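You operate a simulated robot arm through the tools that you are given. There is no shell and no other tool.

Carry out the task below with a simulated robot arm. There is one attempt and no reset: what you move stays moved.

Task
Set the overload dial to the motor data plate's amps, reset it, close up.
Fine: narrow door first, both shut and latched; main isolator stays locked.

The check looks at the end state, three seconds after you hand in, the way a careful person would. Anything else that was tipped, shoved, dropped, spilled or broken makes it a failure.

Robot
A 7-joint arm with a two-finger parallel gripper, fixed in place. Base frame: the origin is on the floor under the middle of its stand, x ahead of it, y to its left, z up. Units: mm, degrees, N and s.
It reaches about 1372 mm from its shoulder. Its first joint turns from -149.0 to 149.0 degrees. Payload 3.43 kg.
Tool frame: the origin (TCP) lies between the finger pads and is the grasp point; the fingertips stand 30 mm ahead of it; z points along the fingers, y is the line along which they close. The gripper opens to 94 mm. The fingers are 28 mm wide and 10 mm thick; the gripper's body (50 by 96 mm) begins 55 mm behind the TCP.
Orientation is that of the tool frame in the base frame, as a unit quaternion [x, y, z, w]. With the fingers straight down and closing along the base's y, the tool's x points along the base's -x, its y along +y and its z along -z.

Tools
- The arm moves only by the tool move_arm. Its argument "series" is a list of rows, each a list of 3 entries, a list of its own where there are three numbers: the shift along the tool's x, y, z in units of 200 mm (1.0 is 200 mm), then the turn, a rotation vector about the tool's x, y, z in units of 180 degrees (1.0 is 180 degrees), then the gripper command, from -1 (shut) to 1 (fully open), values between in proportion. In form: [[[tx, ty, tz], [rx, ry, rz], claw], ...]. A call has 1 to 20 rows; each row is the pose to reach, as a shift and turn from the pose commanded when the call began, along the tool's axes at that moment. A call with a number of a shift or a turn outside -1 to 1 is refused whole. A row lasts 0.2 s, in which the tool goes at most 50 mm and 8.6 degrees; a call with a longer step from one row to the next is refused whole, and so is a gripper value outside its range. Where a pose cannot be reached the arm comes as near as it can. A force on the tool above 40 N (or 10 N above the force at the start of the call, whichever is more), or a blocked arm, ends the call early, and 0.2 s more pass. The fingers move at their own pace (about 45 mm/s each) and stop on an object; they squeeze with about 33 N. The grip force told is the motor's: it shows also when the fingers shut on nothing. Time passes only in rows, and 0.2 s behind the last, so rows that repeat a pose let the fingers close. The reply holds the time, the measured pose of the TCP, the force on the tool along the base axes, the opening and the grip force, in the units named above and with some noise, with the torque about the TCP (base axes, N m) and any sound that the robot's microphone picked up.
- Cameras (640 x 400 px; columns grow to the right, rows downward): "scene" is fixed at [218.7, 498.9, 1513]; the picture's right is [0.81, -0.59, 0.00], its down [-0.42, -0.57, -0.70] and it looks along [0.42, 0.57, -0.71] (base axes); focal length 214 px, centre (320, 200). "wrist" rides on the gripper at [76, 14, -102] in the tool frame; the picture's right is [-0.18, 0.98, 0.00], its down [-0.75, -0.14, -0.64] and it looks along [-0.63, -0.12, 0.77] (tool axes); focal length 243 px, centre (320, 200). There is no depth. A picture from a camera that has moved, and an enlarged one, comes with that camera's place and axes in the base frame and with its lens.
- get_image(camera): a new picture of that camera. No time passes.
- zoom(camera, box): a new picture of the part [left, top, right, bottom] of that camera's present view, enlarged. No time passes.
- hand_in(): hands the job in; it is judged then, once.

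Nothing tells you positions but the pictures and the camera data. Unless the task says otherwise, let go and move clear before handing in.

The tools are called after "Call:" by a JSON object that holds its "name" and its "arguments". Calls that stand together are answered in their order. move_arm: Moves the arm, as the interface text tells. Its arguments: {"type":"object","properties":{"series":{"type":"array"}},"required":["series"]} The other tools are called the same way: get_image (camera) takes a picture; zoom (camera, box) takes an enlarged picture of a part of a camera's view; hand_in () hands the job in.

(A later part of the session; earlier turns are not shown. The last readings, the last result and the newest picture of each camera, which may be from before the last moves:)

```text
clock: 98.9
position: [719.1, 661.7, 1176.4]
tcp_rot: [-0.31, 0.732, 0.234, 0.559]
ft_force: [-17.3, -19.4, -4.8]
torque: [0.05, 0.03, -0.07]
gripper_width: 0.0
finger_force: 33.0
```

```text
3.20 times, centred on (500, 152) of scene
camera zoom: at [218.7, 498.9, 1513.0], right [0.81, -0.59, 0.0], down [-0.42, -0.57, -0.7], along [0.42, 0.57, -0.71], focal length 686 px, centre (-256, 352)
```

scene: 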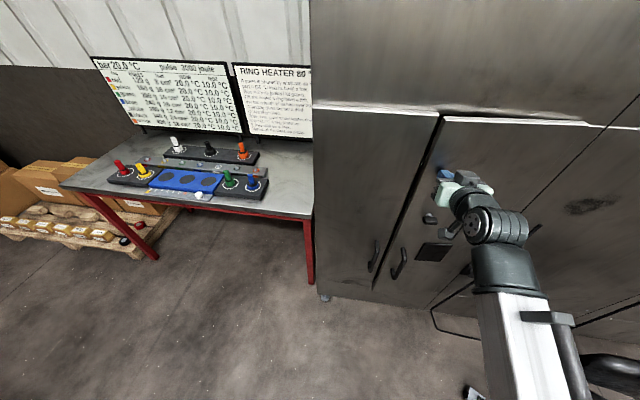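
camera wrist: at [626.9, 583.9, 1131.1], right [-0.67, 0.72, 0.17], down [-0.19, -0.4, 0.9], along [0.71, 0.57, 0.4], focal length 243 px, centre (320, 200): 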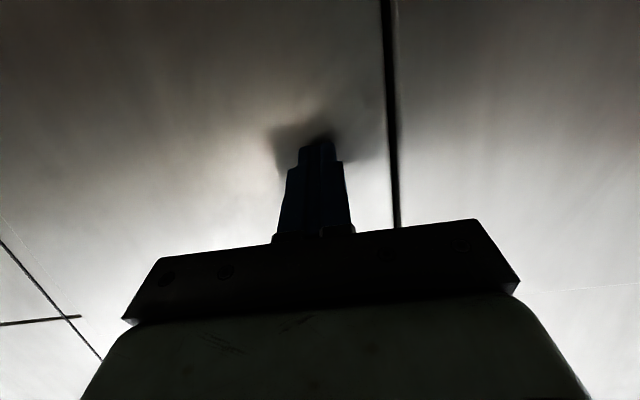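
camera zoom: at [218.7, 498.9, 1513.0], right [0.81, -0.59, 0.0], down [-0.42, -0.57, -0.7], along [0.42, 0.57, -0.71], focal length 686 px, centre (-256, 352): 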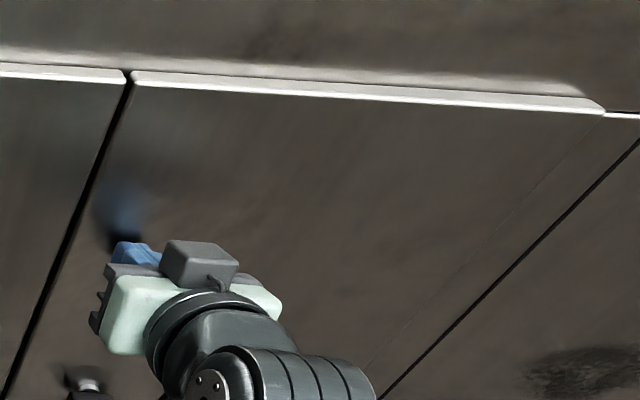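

Both leaves are shut and flush, with the right one pressing home at 26 N. Now I'll back off and look at the wing knob from the front.

Call:
{"name": "move_arm", "arguments": {"series": [[[0.03, 0, -0.11], [0, 0, 0], -1], [[0.08, 0, -0.3], [0, 0, 0], -1], [[0.14, 0, -0.5], [0, 0, 0], -1], [[0.2, 0, -0.72], [0, 0, 0], -1], [[0.247, 0, -0.917], [0, 0, 0], -1], [[0.247, 0, -0.917], [0, 0, 0], -1]]}}

Call:
{"name": "get_image", "arguments": {"camera": "scene"}}

Call:
{"name": "zoom", "arguments": {"camera": "scene", "box": [380, 195, 480, 295]}}

Call:
{"name": "get_image", "arguments": {"camera": "wrist"}}

```text
clock: 100.3
position: [587.8, 526.5, 1178.3]
tcp_rot: [-0.31, 0.732, 0.234, 0.56]
ft_force: [0.1, 0.5, 1.3]
torque: [0.0, -0.01, 0.0]
gripper_width: 0.1
finger_force: 32.7
```

```text
taken
```

scene: 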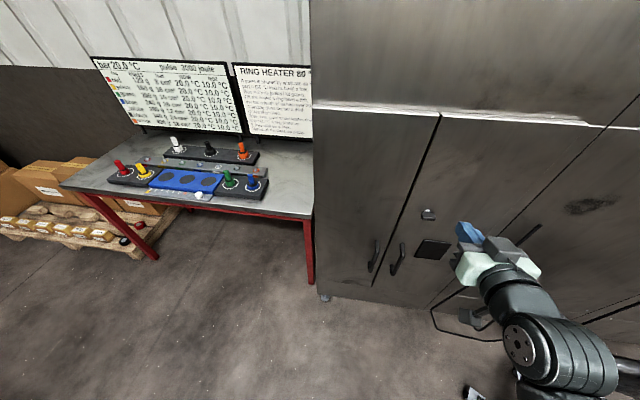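

```text
4.00 times, centred on (430, 245) of scene
camera zoom: at [218.7, 498.9, 1513.0], right [0.81, -0.59, 0.0], down [-0.42, -0.57, -0.7], along [0.42, 0.57, -0.71], focal length 858 px, centre (-120, 20)
```

zoom: 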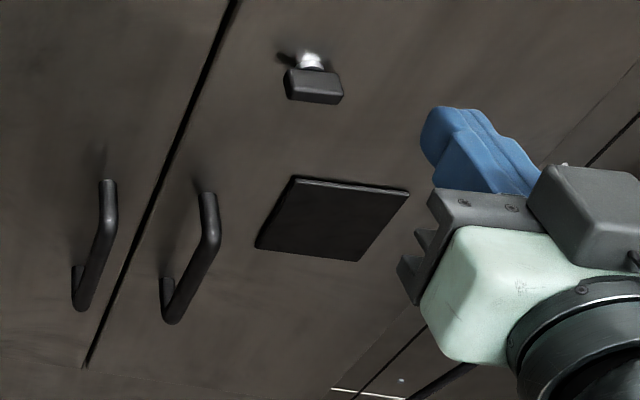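

```text
taken
camera wrist: at [494.1, 450.6, 1132.3], right [-0.67, 0.72, 0.17], down [-0.19, -0.4, 0.9], along [0.71, 0.57, 0.41], focal length 243 px, centre (320, 200)
```

wrist: 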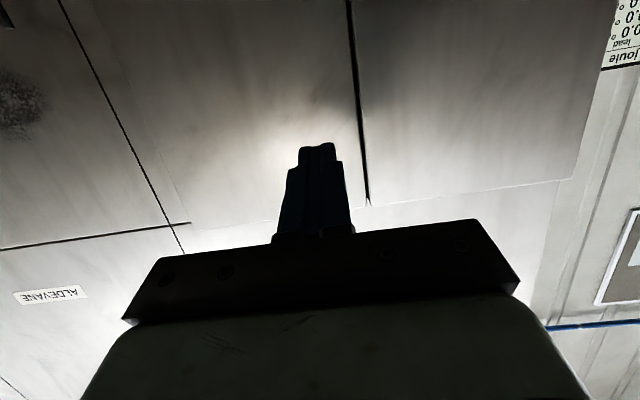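

The wing knob axis is near r≈57, z≈1030 on the right leaf. I'll line up square in front of it with the gripper opened to take a closer look.

Call:
{"name": "move_arm", "arguments": {"series": [[[0.1077, -0.0114, 0.0743], [0.0005, -0.0142, 0.0002], -0.5], [[0.2153, -0.0228, 0.1485], [0.0011, -0.0283, 0.0003], 0.0], [[0.323, -0.0343, 0.2228], [0.0016, -0.0425, 0.0005], 0.5], [[0.4307, -0.0457, 0.297], [0.0021, -0.0567, 0.0006], 0.5], [[0.5383, -0.0571, 0.3713], [0.0027, -0.0708, 0.0008], 0.5], [[0.646, -0.0685, 0.4455], [0.0032, -0.085, 0.0009], 0.5], [[0.646, -0.0685, 0.4455], [0.0032, -0.085, 0.0009], 0.5]]}}

Call:
{"name": "get_image", "arguments": {"camera": "wrist"}}

Call:
{"name": "zoom", "arguments": {"camera": "wrist", "box": [240, 40, 400, 160]}}

Call:
{"name": "zoom", "arguments": {"camera": "scene", "box": [390, 190, 470, 260]}}

```text
clock: 101.9
position: [638.3, 549.0, 1029.2]
tcp_rot: [-0.273, 0.652, 0.272, 0.653]
ft_force: [0.4, -0.9, -0.5]
torque: [-0.04, -0.02, -0.01]
gripper_width: 70.5
finger_force: 0.0
```

```text
taken
camera wrist: at [555.6, 486.0, 953.7], right [-0.7, 0.69, 0.18], down [-0.35, -0.55, 0.75], along [0.62, 0.46, 0.63], focal length 243 px, centre (320, 200)
```

wrist: 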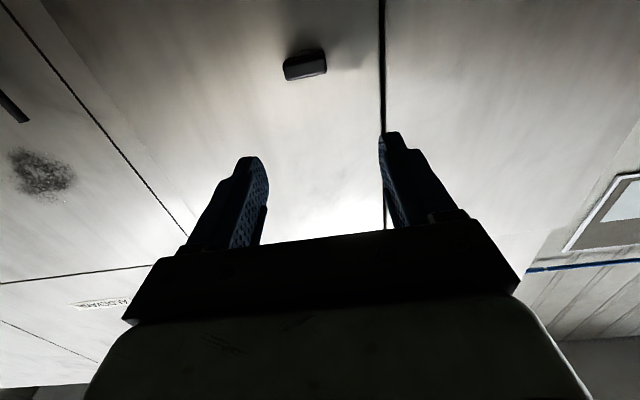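

```text
3.33 times, centred on (320, 100) of wrist
camera zoom: at [555.6, 486.0, 953.7], right [-0.7, 0.69, 0.18], down [-0.35, -0.55, 0.75], along [0.62, 0.46, 0.63], focal length 809 px, centre (320, 533)
```

zoom: 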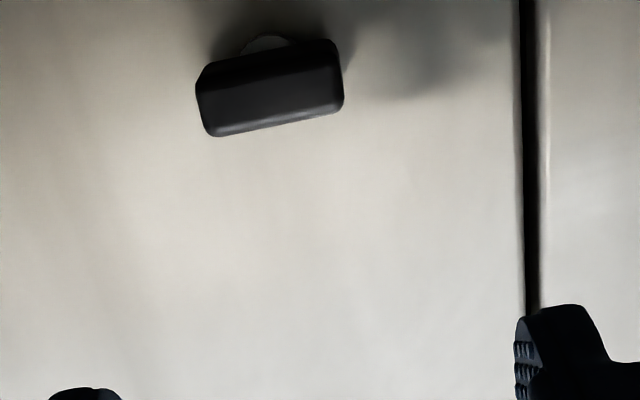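

```text
5.71 times, centred on (430, 225) of scene
camera zoom: at [218.7, 498.9, 1513.0], right [0.81, -0.59, 0.0], down [-0.42, -0.57, -0.7], along [0.42, 0.57, -0.71], focal length 1226 px, centre (-309, 57)
```

zoom: 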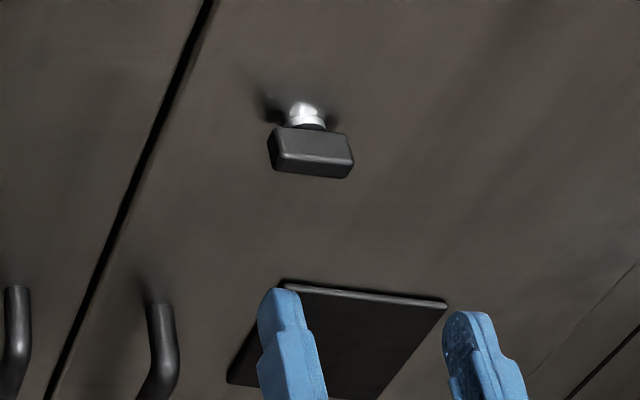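

The wing bar is about 40 mm long and horizontal, centred near (752, 651, 1001). I'll line up with its axis and advance part-way for a closer look.

Call:
{"name": "move_arm", "arguments": {"series": [[[0.07, -0.02, 0.0], [0, 0, 0], 0.5], [[0.14, -0.04, 0.05], [0, 0, 0], 0.5], [[0.14, -0.04, 0.2], [0, 0, 0], 0.5], [[0.14, -0.04, 0.35], [0, 0, 0], 0.5], [[0.14, -0.04, 0.35], [0, 0, 0], 0.5]]}}

Call:
{"name": "get_image", "arguments": {"camera": "wrist"}}

Call:
{"name": "zoom", "arguments": {"camera": "wrist", "box": [240, 60, 400, 180]}}

Call:
{"name": "zoom", "arguments": {"camera": "scene", "box": [390, 190, 470, 260]}}

```text
clock: 103.1
position: [690.1, 596.8, 1001.9]
tcp_rot: [-0.274, 0.652, 0.272, 0.653]
ft_force: [0.2, -0.7, -0.1]
torque: [-0.03, -0.04, 0.0]
gripper_width: 70.7
finger_force: 0.0
```

```text
taken
camera wrist: at [609.2, 533.3, 926.4], right [-0.7, 0.69, 0.18], down [-0.35, -0.55, 0.75], along [0.62, 0.46, 0.63], focal length 243 px, centre (320, 200)
```

wrist: 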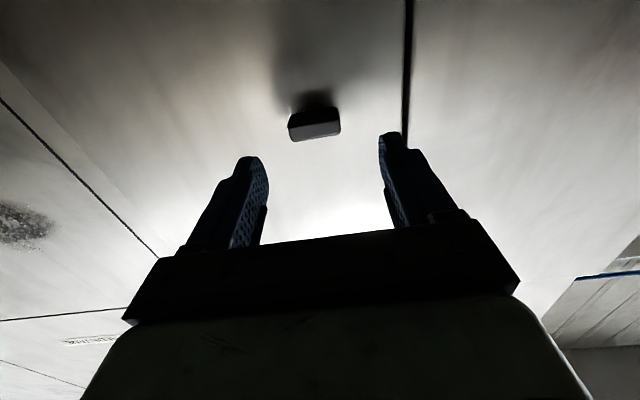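

```text
3.33 times, centred on (320, 120) of wrist
camera zoom: at [609.2, 533.3, 926.4], right [-0.7, 0.69, 0.18], down [-0.35, -0.55, 0.75], along [0.62, 0.46, 0.63], focal length 809 px, centre (320, 467)
```

zoom: 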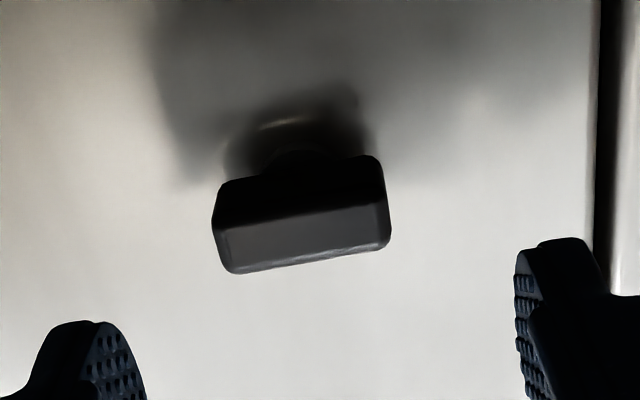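

```text
5.71 times, centred on (430, 225) of scene
camera zoom: at [218.7, 498.9, 1513.0], right [0.81, -0.59, 0.0], down [-0.42, -0.57, -0.7], along [0.42, 0.57, -0.71], focal length 1226 px, centre (-309, 57)
```

zoom: 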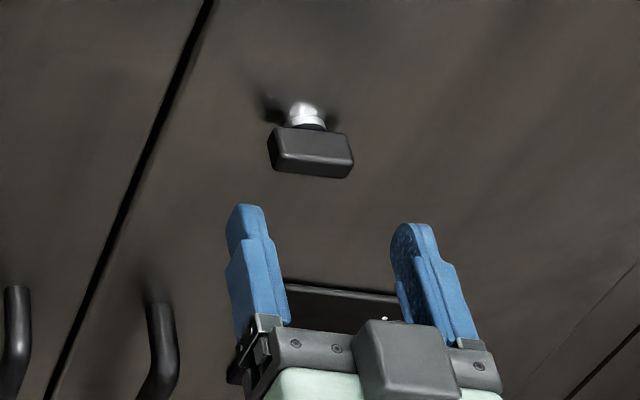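

The bar is roughly 40 mm long, 11 mm thick and 25 mm deep on its spindle. I'll move in so the open fingers straddle its two ends, without touching the door face.

Call:
{"name": "move_arm", "arguments": {"series": [[[0.0, -0.0225, 0.07], [0, 0, 0], 0.4], [[0.0, -0.0225, 0.14], [0, 0, 0], 0.4], [[0.0, -0.0225, 0.2], [0, 0, 0], 0.4], [[0.0, -0.0225, 0.25], [0, 0, 0], 0.4], [[0.0, -0.0225, 0.25], [0, 0, 0], 0.4]]}}

Call:
{"name": "get_image", "arguments": {"camera": "wrist"}}

Call:
{"name": "zoom", "arguments": {"camera": "wrist", "box": [240, 80, 400, 200]}}

Call:
{"name": "zoom", "arguments": {"camera": "scene", "box": [390, 190, 470, 260]}}

```text
clock: 104.3
position: [729.6, 631.1, 1003.0]
tcp_rot: [-0.274, 0.652, 0.272, 0.653]
ft_force: [0.1, 0.0, 0.0]
torque: [-0.02, 0.0, -0.04]
gripper_width: 65.7
finger_force: 0.1
```

```text
taken
camera wrist: at [647.5, 567.4, 927.2], right [-0.7, 0.69, 0.18], down [-0.35, -0.55, 0.75], along [0.62, 0.46, 0.63], focal length 243 px, centre (320, 200)
```

wrist: 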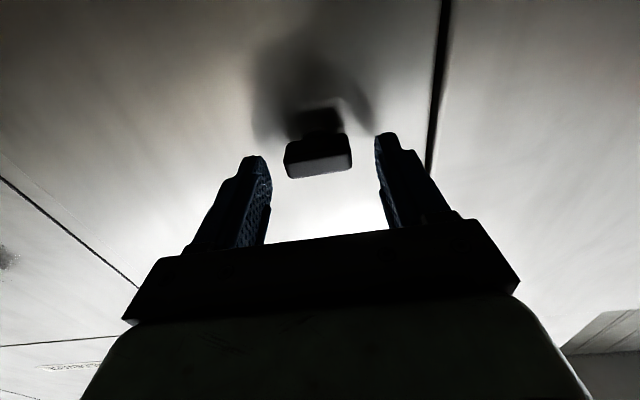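

```text
3.33 times, centred on (320, 140) of wrist
camera zoom: at [647.5, 567.4, 927.2], right [-0.7, 0.69, 0.18], down [-0.35, -0.55, 0.75], along [0.62, 0.46, 0.63], focal length 809 px, centre (320, 400)
```

zoom: 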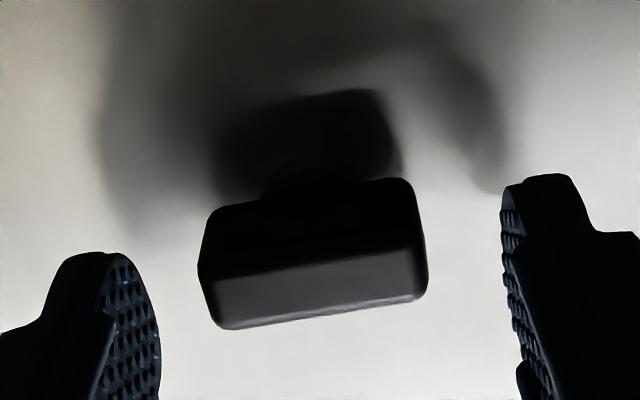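

```text
5.71 times, centred on (430, 225) of scene
camera zoom: at [218.7, 498.9, 1513.0], right [0.81, -0.59, 0.0], down [-0.42, -0.57, -0.7], along [0.42, 0.57, -0.71], focal length 1226 px, centre (-309, 57)
```

zoom: 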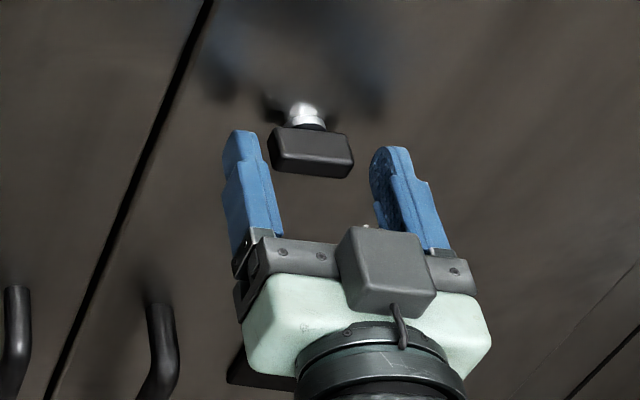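

The fingers straddle the bar, centred within about 1.5 mm, with its front face already between them. I'll advance 10 mm more and close on it.

Call:
{"name": "move_arm", "arguments": {"series": [[[0.005, -0.006, 0.025], [0, 0, 0], 0.3], [[0.005, -0.006, 0.05], [0, 0, 0], 0.1], [[0.005, -0.006, 0.05], [0, 0, 0], -0.2], [[0.005, -0.006, 0.05], [0, 0, 0], -0.6], [[0.005, -0.006, 0.05], [0, 0, 0], -1], [[0.005, -0.006, 0.05], [0, 0, 0], -1]]}}

Call:
{"name": "zoom", "arguments": {"camera": "wrist", "box": [240, 80, 400, 200]}}

Call:
{"name": "zoom", "arguments": {"camera": "scene", "box": [390, 190, 470, 260]}}

```text
clock: 105.7
position: [736.1, 637.4, 1002.3]
tcp_rot: [-0.274, 0.652, 0.271, 0.653]
ft_force: [-6.3, 4.0, -0.6]
torque: [0.08, 0.04, -0.29]
gripper_width: 39.8
finger_force: 44.7
```

```text
3.33 times, centred on (320, 140) of wrist
camera zoom: at [653.9, 572.8, 925.8], right [-0.7, 0.69, 0.18], down [-0.35, -0.55, 0.75], along [0.62, 0.46, 0.63], focal length 809 px, centre (320, 400)
```

zoom: 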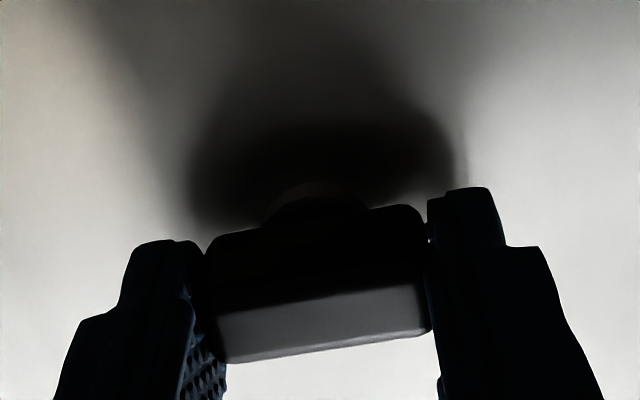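

```text
5.71 times, centred on (430, 225) of scene
camera zoom: at [218.7, 498.9, 1513.0], right [0.81, -0.59, 0.0], down [-0.42, -0.57, -0.7], along [0.42, 0.57, -0.71], focal length 1226 px, centre (-309, 57)
```

zoom: 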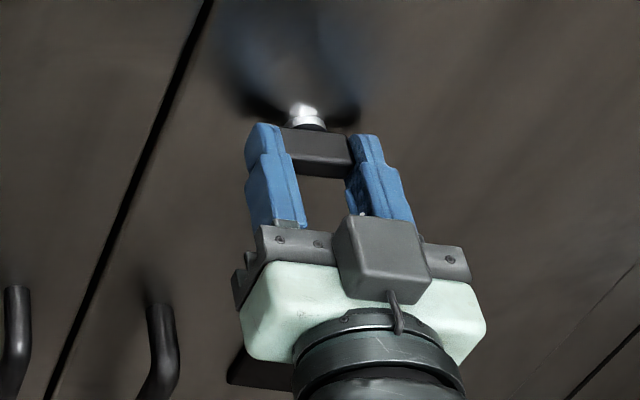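

The bar is gripped, 39.8 mm across. First a gentle pull of a few millimetres to test whether the leaf is already latched.

Call:
{"name": "move_arm", "arguments": {"series": [[[0, 0, -0.005], [0, 0, 0], -1], [[0, 0, -0.01], [0, 0, 0], -1], [[0, 0, -0.015], [0, 0, 0], -1], [[0, 0, -0.02], [0, 0, 0], -1], [[0, 0, -0.02], [0, 0, 0], -1]]}}

Call:
{"name": "zoom", "arguments": {"camera": "scene", "box": [400, 90, 600, 215]}}

```text
clock: 106.9
position: [734.1, 634.1, 1001.8]
tcp_rot: [-0.273, 0.652, 0.271, 0.653]
ft_force: [2.0, 12.1, 11.8]
torque: [0.38, -0.09, 1.63]
gripper_width: 39.8
finger_force: 45.6
```

```text
3.20 times, centred on (500, 152) of scene
camera zoom: at [218.7, 498.9, 1513.0], right [0.81, -0.59, 0.0], down [-0.42, -0.57, -0.7], along [0.42, 0.57, -0.71], focal length 686 px, centre (-256, 352)
```

zoom: 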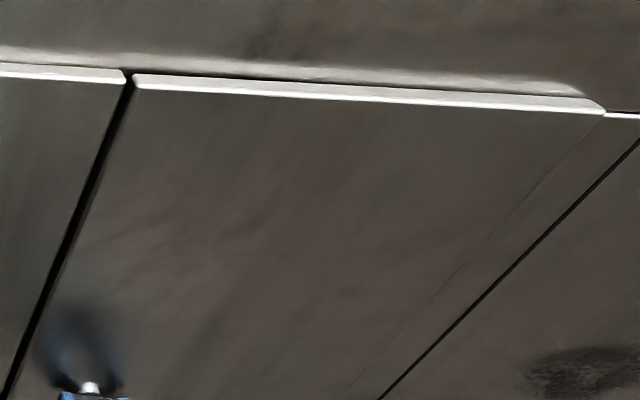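

The leaf followed the pull by about 4 mm, so it is not latched: the knob must be turned. I'll press the door back home and start turning the knob clockwise.

Call:
{"name": "move_arm", "arguments": {"series": [[[0, 0, 0.01], [0, 0, 0], -1], [[0, 0, 0.02], [0, 0, 0], -1], [[0, 0, 0.024], [0, 0, 0], -1], [[0, 0, 0.024], [0, 0, 0], -1]]}}

Call:
{"name": "move_arm", "arguments": {"series": [[[0, 0, 0], [0, 0, 0.02], -1], [[0, 0, 0], [0, 0, 0.04], -1], [[0, 0, 0], [0, 0, 0.06], -1], [[0, 0, 0], [0, 0, 0.08], -1], [[0, 0, 0], [0, 0, 0.08], -1]]}}

Call:
{"name": "zoom", "arguments": {"camera": "scene", "box": [390, 190, 470, 260]}}

Call:
{"name": "zoom", "arguments": {"camera": "wrist", "box": [240, 80, 400, 200]}}

```text
clock: 107.9
position: [735.9, 635.7, 1000.1]
tcp_rot: [-0.274, 0.652, 0.272, 0.653]
ft_force: [-17.7, 6.4, 10.8]
torque: [0.28, -0.01, -0.78]
gripper_width: 40.0
finger_force: 45.5
```

```text
clock: 109.1
position: [736.6, 637.3, 1001.3]
tcp_rot: [-0.191, 0.681, 0.352, 0.613]
ft_force: [-30.0, 1.8, 8.7]
torque: [0.1, 0.0, -0.62]
gripper_width: 40.1
finger_force: 44.4
```

```text
5.71 times, centred on (430, 225) of scene
camera zoom: at [218.7, 498.9, 1513.0], right [0.81, -0.59, 0.0], down [-0.42, -0.57, -0.7], along [0.42, 0.57, -0.71], focal length 1226 px, centre (-309, 57)
```

zoom: 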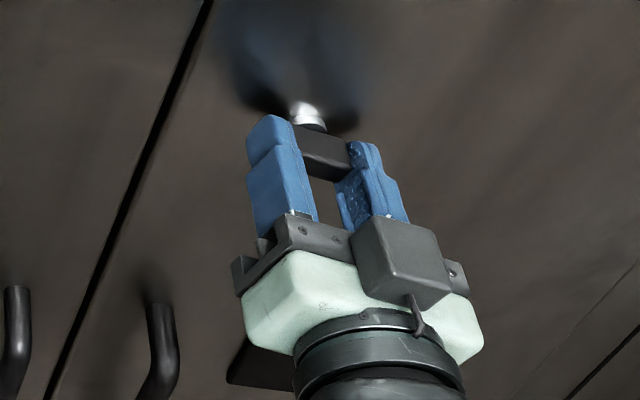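

```text
3.33 times, centred on (320, 140) of wrist
camera zoom: at [641.4, 585.6, 931.5], right [-0.65, 0.64, 0.42], down [-0.22, -0.68, 0.7], along [0.73, 0.36, 0.58], focal length 809 px, centre (320, 400)
```

zoom: 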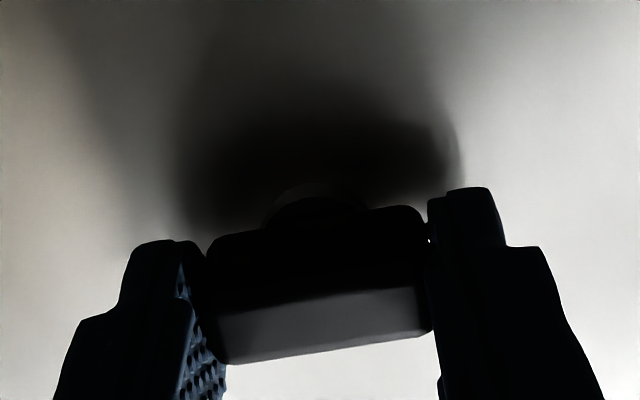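

The knob turns with the gripper. I'll relieve the side load a little and carry on turning clockwise.

Call:
{"name": "move_arm", "arguments": {"series": [[[0.0012, 0.005, -0.002], [0, 0, 0], -1], [[0.0025, 0.0097, -0.004], [0, 0, 0.03], -1], [[0.0025, 0.0097, -0.004], [0, 0, 0.06], -1], [[0.0025, 0.0097, -0.004], [0, 0, 0.09], -1], [[0.0025, 0.0097, -0.004], [0, 0, 0.12], -1], [[0.0025, 0.0097, -0.004], [0, 0, 0.15], -1], [[0.0025, 0.0097, -0.004], [0, 0, 0.15], -1]]}}

Call:
{"name": "zoom", "arguments": {"camera": "scene", "box": [390, 190, 470, 260]}}

Call:
{"name": "zoom", "arguments": {"camera": "wrist", "box": [240, 80, 400, 200]}}

```text
clock: 110.7
position: [737.8, 636.6, 1001.8]
tcp_rot: [-0.023, 0.707, 0.483, 0.516]
ft_force: [6.8, -10.1, 10.2]
torque: [-0.17, 0.23, 0.01]
gripper_width: 39.8
finger_force: 45.6
```

```text
5.71 times, centred on (430, 225) of scene
camera zoom: at [218.7, 498.9, 1513.0], right [0.81, -0.59, 0.0], down [-0.42, -0.57, -0.7], along [0.42, 0.57, -0.71], focal length 1226 px, centre (-309, 57)
```

zoom: 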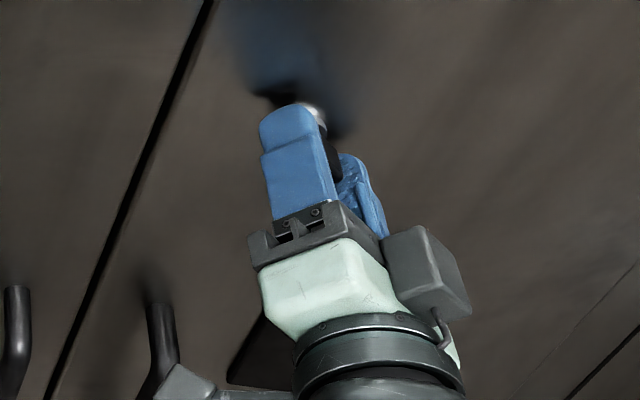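

```text
3.33 times, centred on (320, 140) of wrist
camera zoom: at [621.4, 605.9, 953.6], right [-0.44, 0.43, 0.79], down [-0.03, -0.88, 0.47], along [0.9, 0.19, 0.4], focal length 809 px, centre (320, 400)
```

zoom: 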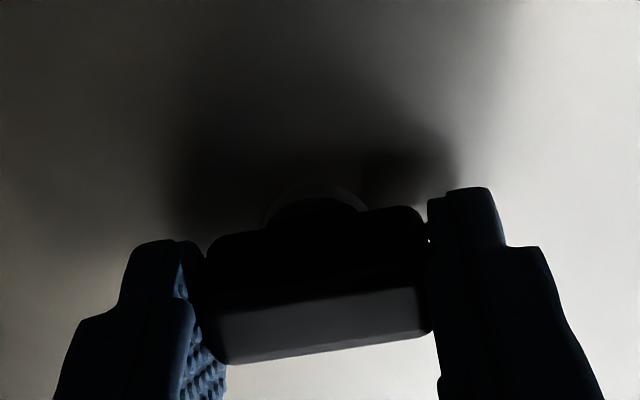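

Call:
{"name": "move_arm", "arguments": {"series": [[[-0.007, 0, 0], [0, 0, 0.03], -1], [[-0.007, 0, 0], [0, 0, 0.06], -1], [[-0.007, 0, 0], [0, 0, 0.09], -1], [[-0.007, 0, 0], [0, 0, 0.12], -1], [[-0.007, 0, 0], [0, 0, 0.15], -1], [[-0.007, 0, 0], [0, 0, 0.15], -1]]}}

Call:
{"name": "zoom", "arguments": {"camera": "scene", "box": [390, 190, 470, 260]}}

Call:
{"name": "zoom", "arguments": {"camera": "wrist", "box": [240, 80, 400, 200]}}

```text
clock: 112.1
position: [736.0, 636.8, 1000.5]
tcp_rot: [0.142, 0.693, 0.591, 0.387]
ft_force: [2.1, -16.4, -34.0]
torque: [-0.27, 0.21, -1.0]
gripper_width: 39.6
finger_force: 44.6
```

```text
5.71 times, centred on (430, 225) of scene
camera zoom: at [218.7, 498.9, 1513.0], right [0.81, -0.59, 0.0], down [-0.42, -0.57, -0.7], along [0.42, 0.57, -0.71], focal length 1226 px, centre (-309, 57)
```

zoom: 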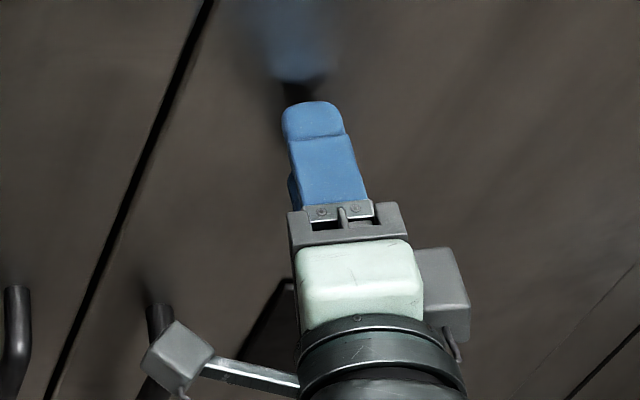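

```text
3.33 times, centred on (320, 140) of wrist
camera zoom: at [611.0, 615.7, 986.3], right [-0.13, 0.14, 0.98], down [0.08, -0.99, 0.15], along [0.99, 0.1, 0.12], focal length 809 px, centre (320, 400)
```

zoom: 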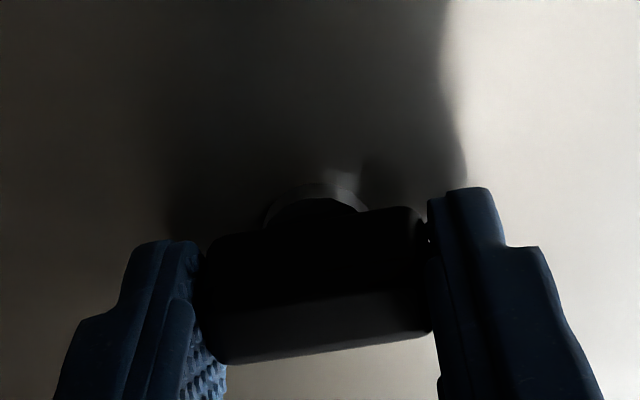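

A side load has built up along the grip axis. I'll relieve it and turn the last ~22°.

Call:
{"name": "move_arm", "arguments": {"series": [[[0, -0.008, 0], [0, 0, 0], -1], [[0, -0.015, 0], [0, 0, 0.02], -1], [[0, -0.015, 0], [0, 0, 0.05], -1], [[0, -0.015, 0], [0, 0, 0.08], -1], [[0, -0.015, 0], [0, 0, 0.11], -1], [[0, -0.015, 0], [0, 0, 0.12], -1], [[0, -0.015, 0], [0, 0, 0.12], -1]]}}

Call:
{"name": "zoom", "arguments": {"camera": "scene", "box": [390, 190, 470, 260]}}

Call:
{"name": "zoom", "arguments": {"camera": "wrist", "box": [240, 80, 400, 200]}}

```text
clock: 113.7
position: [738.8, 635.7, 1000.0]
tcp_rot: [0.268, 0.654, 0.654, 0.268]
ft_force: [-8.5, -13.6, -8.3]
torque: [-0.07, 0.11, 0.56]
gripper_width: 40.0
finger_force: 45.4
```

```text
5.71 times, centred on (430, 225) of scene
camera zoom: at [218.7, 498.9, 1513.0], right [0.81, -0.59, 0.0], down [-0.42, -0.57, -0.7], along [0.42, 0.57, -0.71], focal length 1226 px, centre (-309, 57)
```

zoom: 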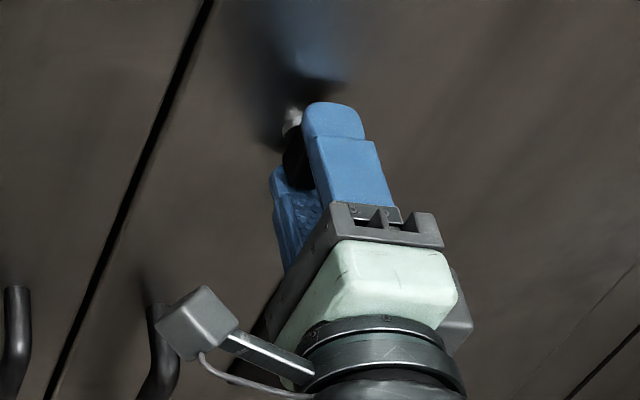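

```text
3.33 times, centred on (320, 140) of wrist
camera zoom: at [611.1, 615.5, 1014.4], right [0.13, -0.13, 0.98], down [0.09, -0.99, -0.14], along [0.99, 0.1, -0.12], focal length 809 px, centre (320, 400)
```

zoom: 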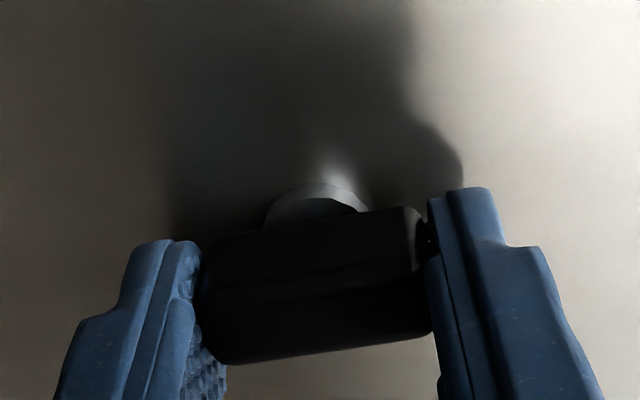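

The bar is now vertical. A gentle pull to check whether the latch has engaged.

Call:
{"name": "move_arm", "arguments": {"series": [[[0, 0, -0.005], [0, 0, 0], -1], [[0, 0, -0.01], [0, 0, 0], -1], [[0, 0, -0.015], [0, 0, 0], -1], [[0, 0, -0.02], [0, 0, 0], -1], [[0, 0, -0.02], [0, 0, 0], -1]]}}

Call:
{"name": "zoom", "arguments": {"camera": "scene", "box": [400, 90, 600, 215]}}

```text
clock: 114.9
position: [735.4, 636.2, 999.8]
tcp_rot: [0.269, 0.653, 0.654, 0.27]
ft_force: [30.4, 22.5, 6.6]
torque: [0.11, -0.1, -0.23]
gripper_width: 39.7
finger_force: 45.2
```

```text
3.20 times, centred on (500, 152) of scene
camera zoom: at [218.7, 498.9, 1513.0], right [0.81, -0.59, 0.0], down [-0.42, -0.57, -0.7], along [0.42, 0.57, -0.71], focal length 686 px, centre (-256, 352)
```

zoom: 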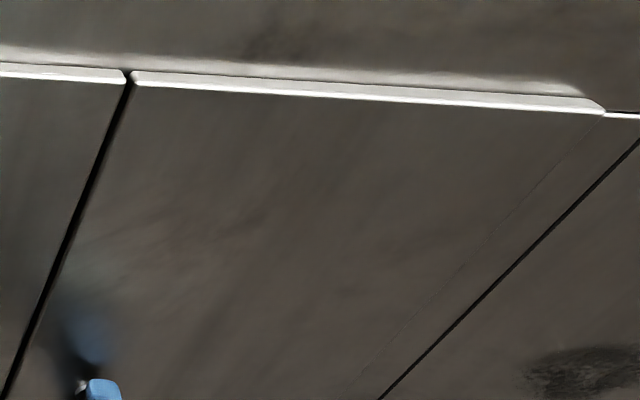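

The pull now meets 37 N with no door movement, so the right leaf is latched. I'll relieve the load, release the knob and back off.

Call:
{"name": "move_arm", "arguments": {"series": [[[0, 0, 0.006], [0, 0, 0], -1], [[0, 0, 0.012], [0, 0, 0], -1], [[0, 0, 0.014], [0, 0, 0], -1], [[0, 0, 0.014], [0, 0, 0], -1]]}}

```text
clock: 115.9
position: [735.2, 635.3, 999.7]
tcp_rot: [0.268, 0.654, 0.654, 0.269]
ft_force: [17.5, 1.5, 7.8]
torque: [0.09, -0.13, 0.42]
gripper_width: 39.8
finger_force: 44.5
```

Call:
{"name": "move_arm", "arguments": {"series": [[[-0.003, 0.002, 0.003], [0, 0, 0], -1], [[-0.006, 0.004, 0.0065], [0, 0, 0], -1], [[-0.006, 0.004, 0.0065], [0, 0, 0], -1]]}}

Call:
{"name": "move_arm", "arguments": {"series": [[[0, 0, 0], [0, 0, 0], -0.5], [[0, 0, 0], [0, 0, 0], 0.1], [[0, 0, 0], [0, 0, 0], 0.5], [[0, 0, 0], [0, 0, 0], 0.5], [[0, 0, -0.05], [0, 0, 0], 0.5], [[0, 0, -0.15], [0, 0, 0], 0.5], [[0, 0, -0.3], [0, 0, 0], 0.5], [[0, 0, -0.45], [0, 0, 0], 0.5], [[0, 0, -0.45], [0, 0, 0], 0.5]]}}

Call:
{"name": "get_image", "arguments": {"camera": "wrist"}}

Call:
{"name": "zoom", "arguments": {"camera": "scene", "box": [390, 190, 470, 260]}}

Call:
{"name": "zoom", "arguments": {"camera": "scene", "box": [400, 90, 600, 215]}}

```text
clock: 116.7
position: [734.1, 635.0, 1000.0]
tcp_rot: [0.267, 0.654, 0.654, 0.269]
ft_force: [-19.3, -20.5, -9.7]
torque: [-0.14, 0.12, -0.89]
gripper_width: 39.8
finger_force: 45.1
```

```text
clock: 118.7
position: [675.2, 570.7, 997.5]
tcp_rot: [0.268, 0.654, 0.654, 0.27]
ft_force: [-0.8, -0.2, -0.1]
torque: [0.0, 0.0, 0.0]
gripper_width: 70.5
finger_force: 0.1
```

```text
taken
camera wrist: at [548.8, 550.9, 1011.9], right [0.13, -0.13, 0.98], down [0.08, -0.99, -0.14], along [0.99, 0.1, -0.12], focal length 243 px, centre (320, 200)
```

wrist: 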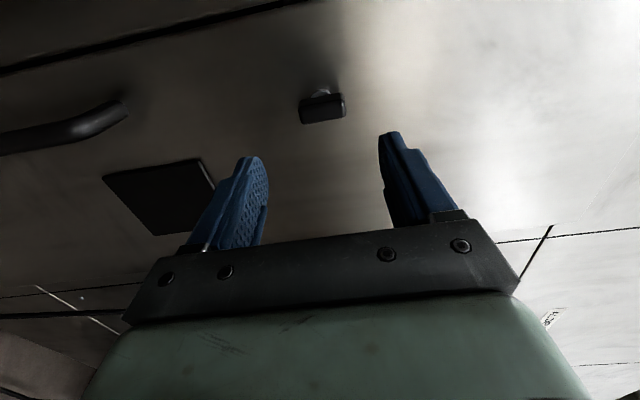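

```text
5.71 times, centred on (430, 225) of scene
camera zoom: at [218.7, 498.9, 1513.0], right [0.81, -0.59, 0.0], down [-0.42, -0.57, -0.7], along [0.42, 0.57, -0.71], focal length 1226 px, centre (-309, 57)
```

zoom: 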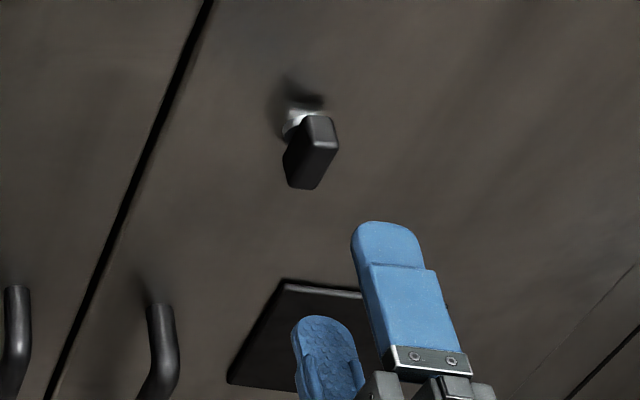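

```text
3.20 times, centred on (500, 152) of scene
camera zoom: at [218.7, 498.9, 1513.0], right [0.81, -0.59, 0.0], down [-0.42, -0.57, -0.7], along [0.42, 0.57, -0.71], focal length 686 px, centre (-256, 352)
```

zoom: 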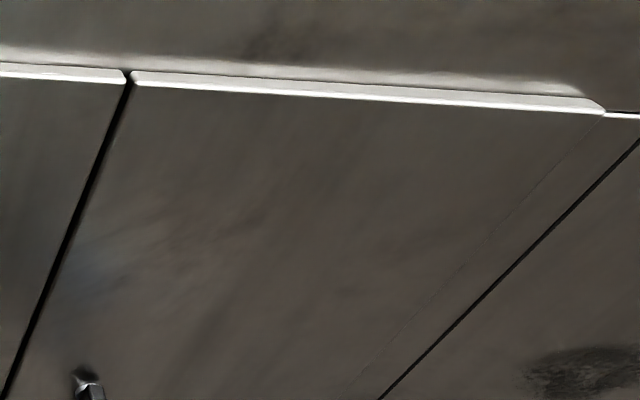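

The wing bar is now vertical and the right leaf is flush and latched. Next I'll verify the left leaf by gently testing its pull handle, near r≈−53 with the bar spanning z≈660–815. First I'll retract and roll the wrist back.

Call:
{"name": "move_arm", "arguments": {"series": [[[0, 0, -0.1], [0, 0, -0.0], 0.3], [[0, 0, -0.2], [0, 0, -0.045], 0.3], [[0, 0, -0.3], [0, 0, -0.09], 0.3], [[0, 0, -0.4], [0, 0, -0.135], 0.3], [[0, 0, -0.4], [0, 0, -0.18], 0.3], [[0, 0, -0.4], [0, 0, -0.225], 0.3], [[0, 0, -0.4], [0, 0, -0.27], 0.3], [[0, 0, -0.4], [0, 0, -0.315], 0.3], [[0, 0, -0.4], [0, 0, -0.36], 0.3], [[0, 0, -0.4], [0, 0, -0.405], 0.3], [[0, 0, -0.4], [0, 0, -0.45], 0.3], [[0, 0, -0.4], [0, 0, -0.495], 0.3], [[0, 0, -0.4], [0, 0, -0.5], 0.3]]}}

Call:
{"name": "move_arm", "arguments": {"series": [[[0.2, 0.12, 0.0], [0, 0, 0], 0.3], [[0.4, 0.24, 0.0], [0, 0, 0], 0.3], [[0.6, 0.36, 0.0], [0, 0, 0], 0.3], [[0.8, 0.48, 0.0], [0, 0, 0], 0.3], [[1.0, 0.6, 0.0], [0, 0, 0], 0.3], [[1.0, 0.6, 0.0], [0, 0, 0], 0.3]]}}

Call:
{"name": "get_image", "arguments": {"camera": "wrist"}}

Call:
{"name": "get_image", "arguments": {"camera": "scene"}}

```text
clock: 121.5
position: [618.9, 514.8, 999.3]
tcp_rot: [-0.273, 0.652, 0.269, 0.654]
ft_force: [-0.4, -0.4, 0.2]
torque: [-0.05, 0.0, -0.02]
gripper_width: 60.7
finger_force: 0.1
```

```text
clock: 122.9
position: [565.2, 561.6, 784.2]
tcp_rot: [-0.366, 0.645, 0.267, 0.615]
ft_force: [0.0, 1.1, 0.7]
torque: [0.0, -0.01, 0.0]
gripper_width: 61.2
finger_force: 0.0
out of reach, approached as far as the arm can: row 2, 3, 4, 5, 6
```

```text
taken
camera wrist: at [494.8, 478.3, 718.1], right [-0.79, 0.61, 0.08], down [-0.29, -0.49, 0.82], along [0.54, 0.63, 0.56], focal length 243 px, centre (320, 200)
```

wrist: 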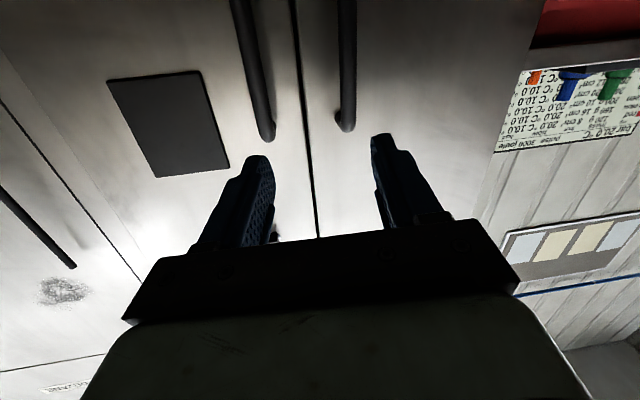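

```text
taken
```

scene: 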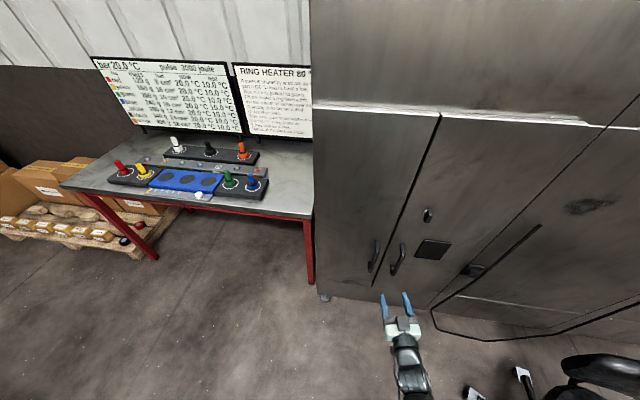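

Low and close in is at the edge of the arm's reach. I'll move forward, where it reaches better, lining up with the top of the left handle.

Call:
{"name": "move_arm", "arguments": {"series": [[[0, 0.01, 0.1], [0, 0, 0], 0.3], [[0, 0.02, 0.2], [0, 0, 0], 0.3], [[0, 0.035, 0.3], [0, 0, 0], 0.3], [[0, 0.035, 0.35], [0, 0, 0], 0.3], [[0, 0.035, 0.35], [0, 0, 0], 0.3]]}}

Call:
{"name": "get_image", "arguments": {"camera": "wrist"}}

Call:
{"name": "get_image", "arguments": {"camera": "scene"}}

```text
clock: 124.1
position: [610.7, 624.3, 795.0]
tcp_rot: [-0.365, 0.642, 0.264, 0.62]
ft_force: [0.2, 0.1, -0.2]
torque: [0.02, -0.02, -0.01]
gripper_width: 61.2
finger_force: 0.1
out of reach, approached as far as the arm can: row 1, 2, 3, 4
```

```text
taken
camera wrist: at [540.9, 539.9, 727.4], right [-0.79, 0.61, 0.07], down [-0.3, -0.49, 0.82], along [0.53, 0.63, 0.57], focal length 243 px, centre (320, 200)
```

wrist: 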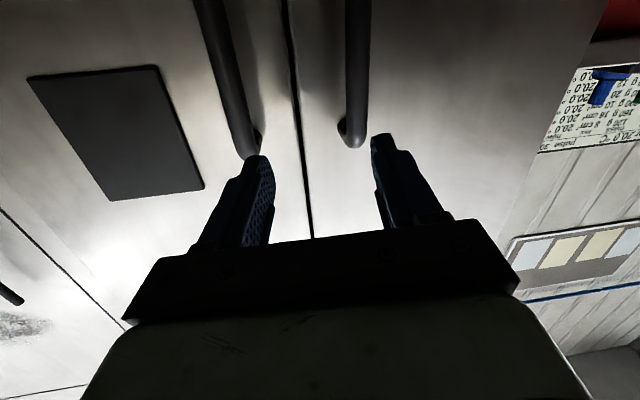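

```text
taken
```

scene: 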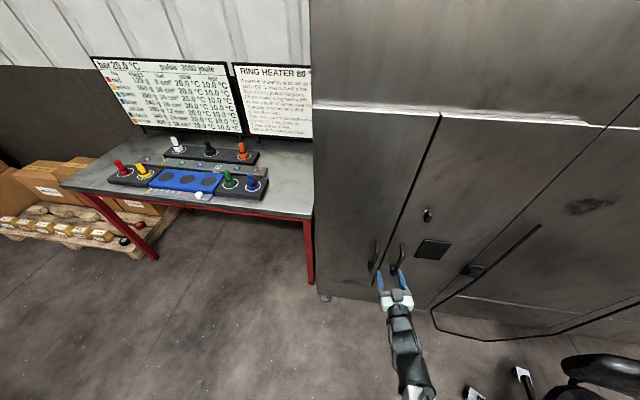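

Call:
{"name": "move_arm", "arguments": {"series": [[[0, 0, 0], [0, 0, 0], 0.3], [[0, 0, 0], [0, 0, 0], 0.3], [[0, 0, 0], [0, 0, 0], 0.3]]}}

```text
clock: 124.9
position: [612.0, 624.4, 795.0]
tcp_rot: [-0.365, 0.642, 0.265, 0.62]
ft_force: [0.0, 0.3, 0.8]
torque: [-0.02, 0.02, -0.02]
gripper_width: 61.1
finger_force: 0.1
```

Call:
{"name": "move_arm", "arguments": {"series": [[[0.04, 0.08, 0.015], [0, 0, 0], 0.3], [[0.08, 0.158, 0.03], [0, 0, 0], 0.3], [[0.08, 0.158, 0.13], [0, 0, 0], 0.3], [[0.08, 0.158, 0.23], [0, 0, 0], 0.3], [[0.08, 0.158, 0.23], [0, 0, 0], 0.3]]}}

Call:
{"name": "get_image", "arguments": {"camera": "wrist"}}

Call:
{"name": "zoom", "arguments": {"camera": "scene", "box": [350, 220, 430, 300]}}

```text
clock: 126.1
position: [643.0, 667.3, 794.9]
tcp_rot: [-0.355, 0.619, 0.26, 0.65]
ft_force: [-0.3, 0.3, -0.2]
torque: [-0.01, 0.01, -0.02]
gripper_width: 61.3
finger_force: 0.1
out of reach, approached as far as the arm can: row 1, 2, 3, 4, 5
```

```text
taken
camera wrist: at [575.0, 585.8, 721.1], right [-0.78, 0.62, 0.05], down [-0.36, -0.51, 0.78], along [0.51, 0.59, 0.63], focal length 243 px, centre (320, 200)
```

wrist: 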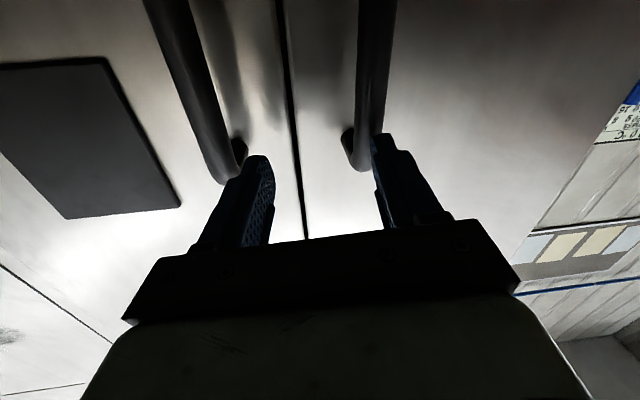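

```text
5.00 times, centred on (390, 260) of scene
camera zoom: at [218.7, 498.9, 1513.0], right [0.81, -0.59, 0.0], down [-0.42, -0.57, -0.7], along [0.42, 0.57, -0.71], focal length 1072 px, centre (-30, -100)
```

zoom: 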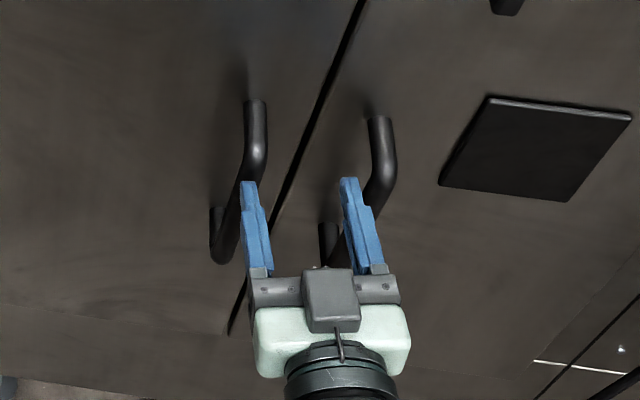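

Horizontal reach runs out this low. I'll back out and use a downward-pitched approach, so the wrist stays higher, to take the left handle's bar.

Call:
{"name": "move_arm", "arguments": {"series": [[[0, 0, -0.12], [0, 0, 0], 0.3], [[0, 0, -0.25], [0, 0, 0], 0.3], [[0, 0, -0.38], [0, 0, 0], 0.3], [[0, 0, -0.5], [0, 0, 0], 0.3], [[0, 0, -0.5], [0, 0, 0], 0.3]]}}

Call:
{"name": "move_arm", "arguments": {"series": [[[-0.0572, 0.0268, 0.022], [0.0033, 0.0364, 0.0094], 0.3], [[-0.1143, 0.0535, 0.044], [0.0067, 0.0728, 0.0187], 0.3], [[-0.1715, 0.0803, 0.066], [0.01, 0.1092, 0.0281], 0.3], [[-0.2287, 0.107, 0.088], [0.0133, 0.1455, 0.0374], 0.3], [[-0.2858, 0.1338, 0.11], [0.0167, 0.1819, 0.0468], 0.3], [[-0.343, 0.1605, 0.132], [0.02, 0.2183, 0.0561], 0.3], [[-0.343, 0.1605, 0.132], [0.02, 0.2183, 0.0561], 0.3]]}}

Call:
{"name": "get_image", "arguments": {"camera": "wrist"}}

Call:
{"name": "get_image", "arguments": {"camera": "scene"}}

```text
clock: 127.3
position: [578.9, 588.3, 796.2]
tcp_rot: [-0.354, 0.62, 0.262, 0.649]
ft_force: [0.1, 0.2, 0.3]
torque: [-0.01, 0.03, -0.02]
gripper_width: 61.1
finger_force: 0.0
```

```text
clock: 128.9
position: [545.7, 646.3, 853.3]
tcp_rot: [-0.336, 0.839, 0.146, 0.403]
ft_force: [-0.5, -0.1, -0.5]
torque: [0.01, 0.01, 0.05]
gripper_width: 60.8
finger_force: 0.1
out of reach, approached as far as the arm can: row 2, 4, 5, 6, 7
```

```text
taken
camera wrist: at [443.1, 568.8, 858.5], right [-0.59, 0.8, 0.12], down [0.06, -0.1, 0.99], along [0.81, 0.59, 0.01], focal length 243 px, centre (320, 200)
```

wrist: 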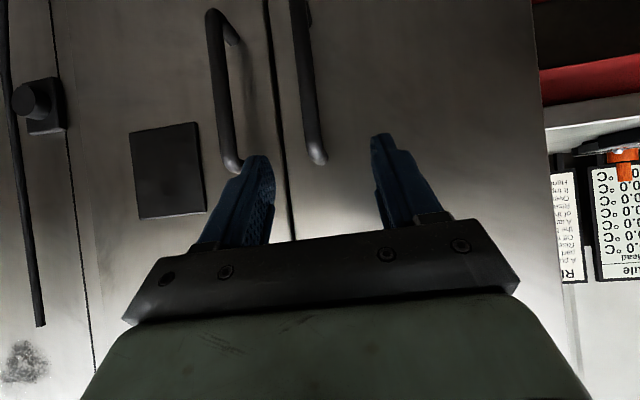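

```text
taken
```

scene: 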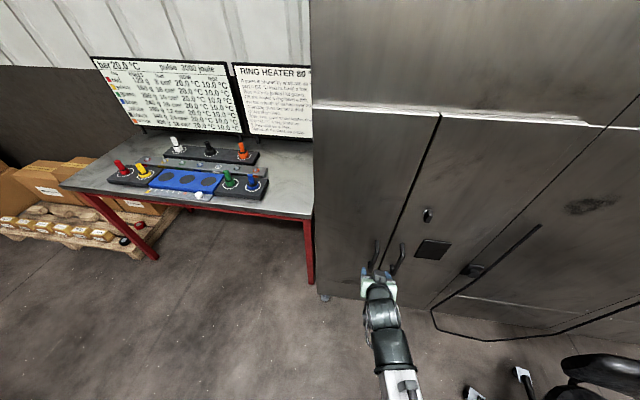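

The left handle's bar is right between the fingers in this view. I'll line up and advance towards it.

Call:
{"name": "move_arm", "arguments": {"series": [[[-0.025, -0.035, 0.05], [0, 0, 0], 0.3], [[-0.049, -0.07, 0.15], [0, 0, 0], 0.3], [[-0.049, -0.07, 0.3], [0, 0, 0], 0.3], [[-0.049, -0.07, 0.45], [0, 0, 0], 0.3], [[-0.049, -0.07, 0.5], [0, 0, 0], 0.3], [[-0.049, -0.07, 0.5], [0, 0, 0], 0.3]]}}

Call:
{"name": "get_image", "arguments": {"camera": "wrist"}}

Call:
{"name": "zoom", "arguments": {"camera": "scene", "box": [345, 220, 425, 300]}}

```text
clock: 130.3
position: [602.0, 704.7, 788.5]
tcp_rot: [-0.338, 0.838, 0.148, 0.402]
ft_force: [0.5, 0.3, -0.3]
torque: [-0.04, -0.04, 0.03]
gripper_width: 61.2
finger_force: 0.1
out of reach, approached as far as the arm can: row 1, 2, 3, 4, 5, 6
```

```text
taken
camera wrist: at [498.5, 627.0, 794.9], right [-0.59, 0.8, 0.12], down [0.07, -0.1, 0.99], along [0.8, 0.6, 0.01], focal length 243 px, centre (320, 200)
```

wrist: 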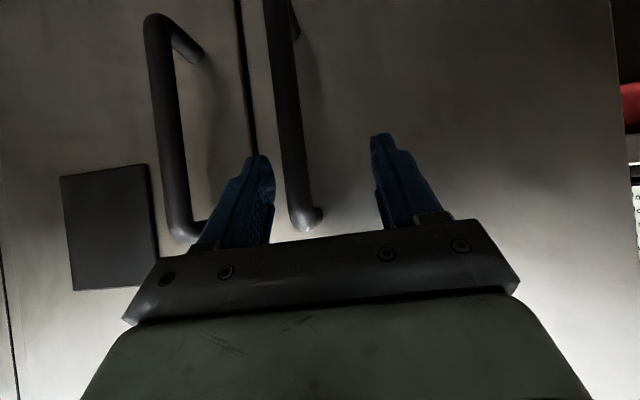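

```text
5.00 times, centred on (385, 260) of scene
camera zoom: at [218.7, 498.9, 1513.0], right [0.81, -0.59, 0.0], down [-0.42, -0.57, -0.7], along [0.42, 0.57, -0.71], focal length 1072 px, centre (-5, -100)
```

zoom: 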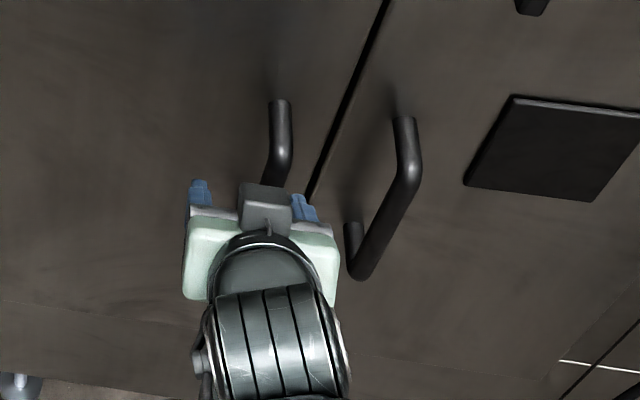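

Call:
{"name": "move_arm", "arguments": {"series": [[[0, -0.03, 0], [0, 0, 0], 0.3], [[0, -0.06, 0], [0, 0, 0], 0.3], [[0, -0.08, 0], [0, 0, 0], 0.3], [[0, -0.08, 0], [0, 0, 0], 0.3]]}}

Call:
{"name": "get_image", "arguments": {"camera": "wrist"}}

```text
clock: 131.3
position: [600.9, 704.6, 788.8]
tcp_rot: [-0.338, 0.838, 0.148, 0.401]
ft_force: [0.1, -0.3, 0.5]
torque: [0.01, 0.0, 0.01]
gripper_width: 61.4
finger_force: 0.2
out of reach, approached as far as the arm can: row 1, 2, 3, 4
```

```text
taken
camera wrist: at [498.4, 627.0, 795.1], right [-0.59, 0.8, 0.12], down [0.07, -0.1, 0.99], along [0.8, 0.6, 0.01], focal length 243 px, centre (320, 200)
```

wrist: 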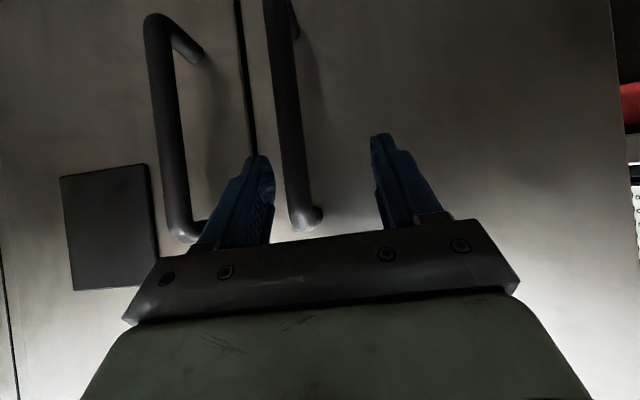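

A joint limit blocks that last sideways bit. I'll back straight out, steepen the pitch, and come down on the handle from above instead.

Call:
{"name": "move_arm", "arguments": {"series": [[[0, 0, -0.15], [0, 0, 0], 0.3], [[0, 0, -0.3], [0, 0, 0], 0.3], [[-0.09, -0.035, -0.4], [-0.0047, 0.029, -0.0039], 0.3], [[-0.18, -0.07, -0.47], [-0.0095, 0.058, -0.0077], 0.3], [[-0.2675, -0.1045, -0.5325], [-0.0142, 0.0867, -0.0116], 0.3], [[-0.2675, -0.1045, -0.5325], [-0.0142, 0.0867, -0.0116], 0.3]]}}

Call:
{"name": "get_image", "arguments": {"camera": "wrist"}}

Call:
{"name": "get_image", "arguments": {"camera": "scene"}}

```text
clock: 132.7
position: [578.2, 659.9, 892.2]
tcp_rot: [-0.408, 0.851, 0.038, 0.328]
ft_force: [0.7, 0.3, 0.4]
torque: [0.03, 0.0, 0.05]
gripper_width: 61.1
finger_force: 0.0
out of reach, approached as far as the arm can: row 1, 2, 3, 4, 5, 6
```

```text
taken
camera wrist: at [479.5, 582.6, 924.5], right [-0.62, 0.78, -0.09], down [0.1, 0.2, 0.98], along [0.78, 0.6, -0.2], focal length 243 px, centre (320, 200)
```

wrist: 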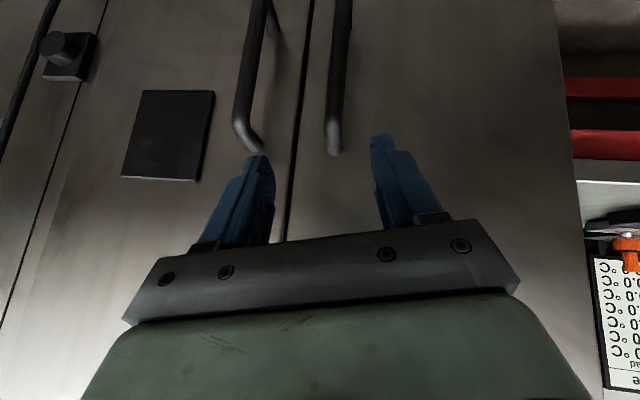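

```text
taken
```

scene: 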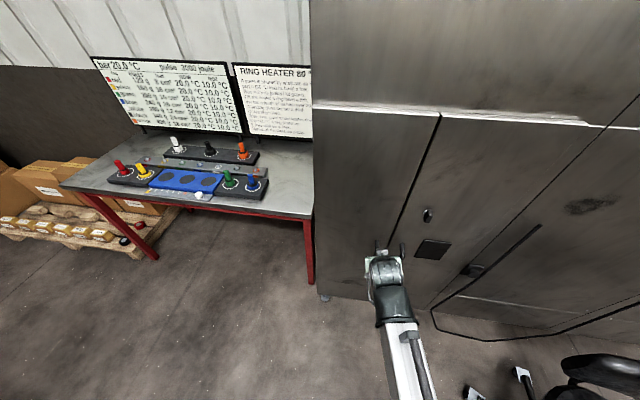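

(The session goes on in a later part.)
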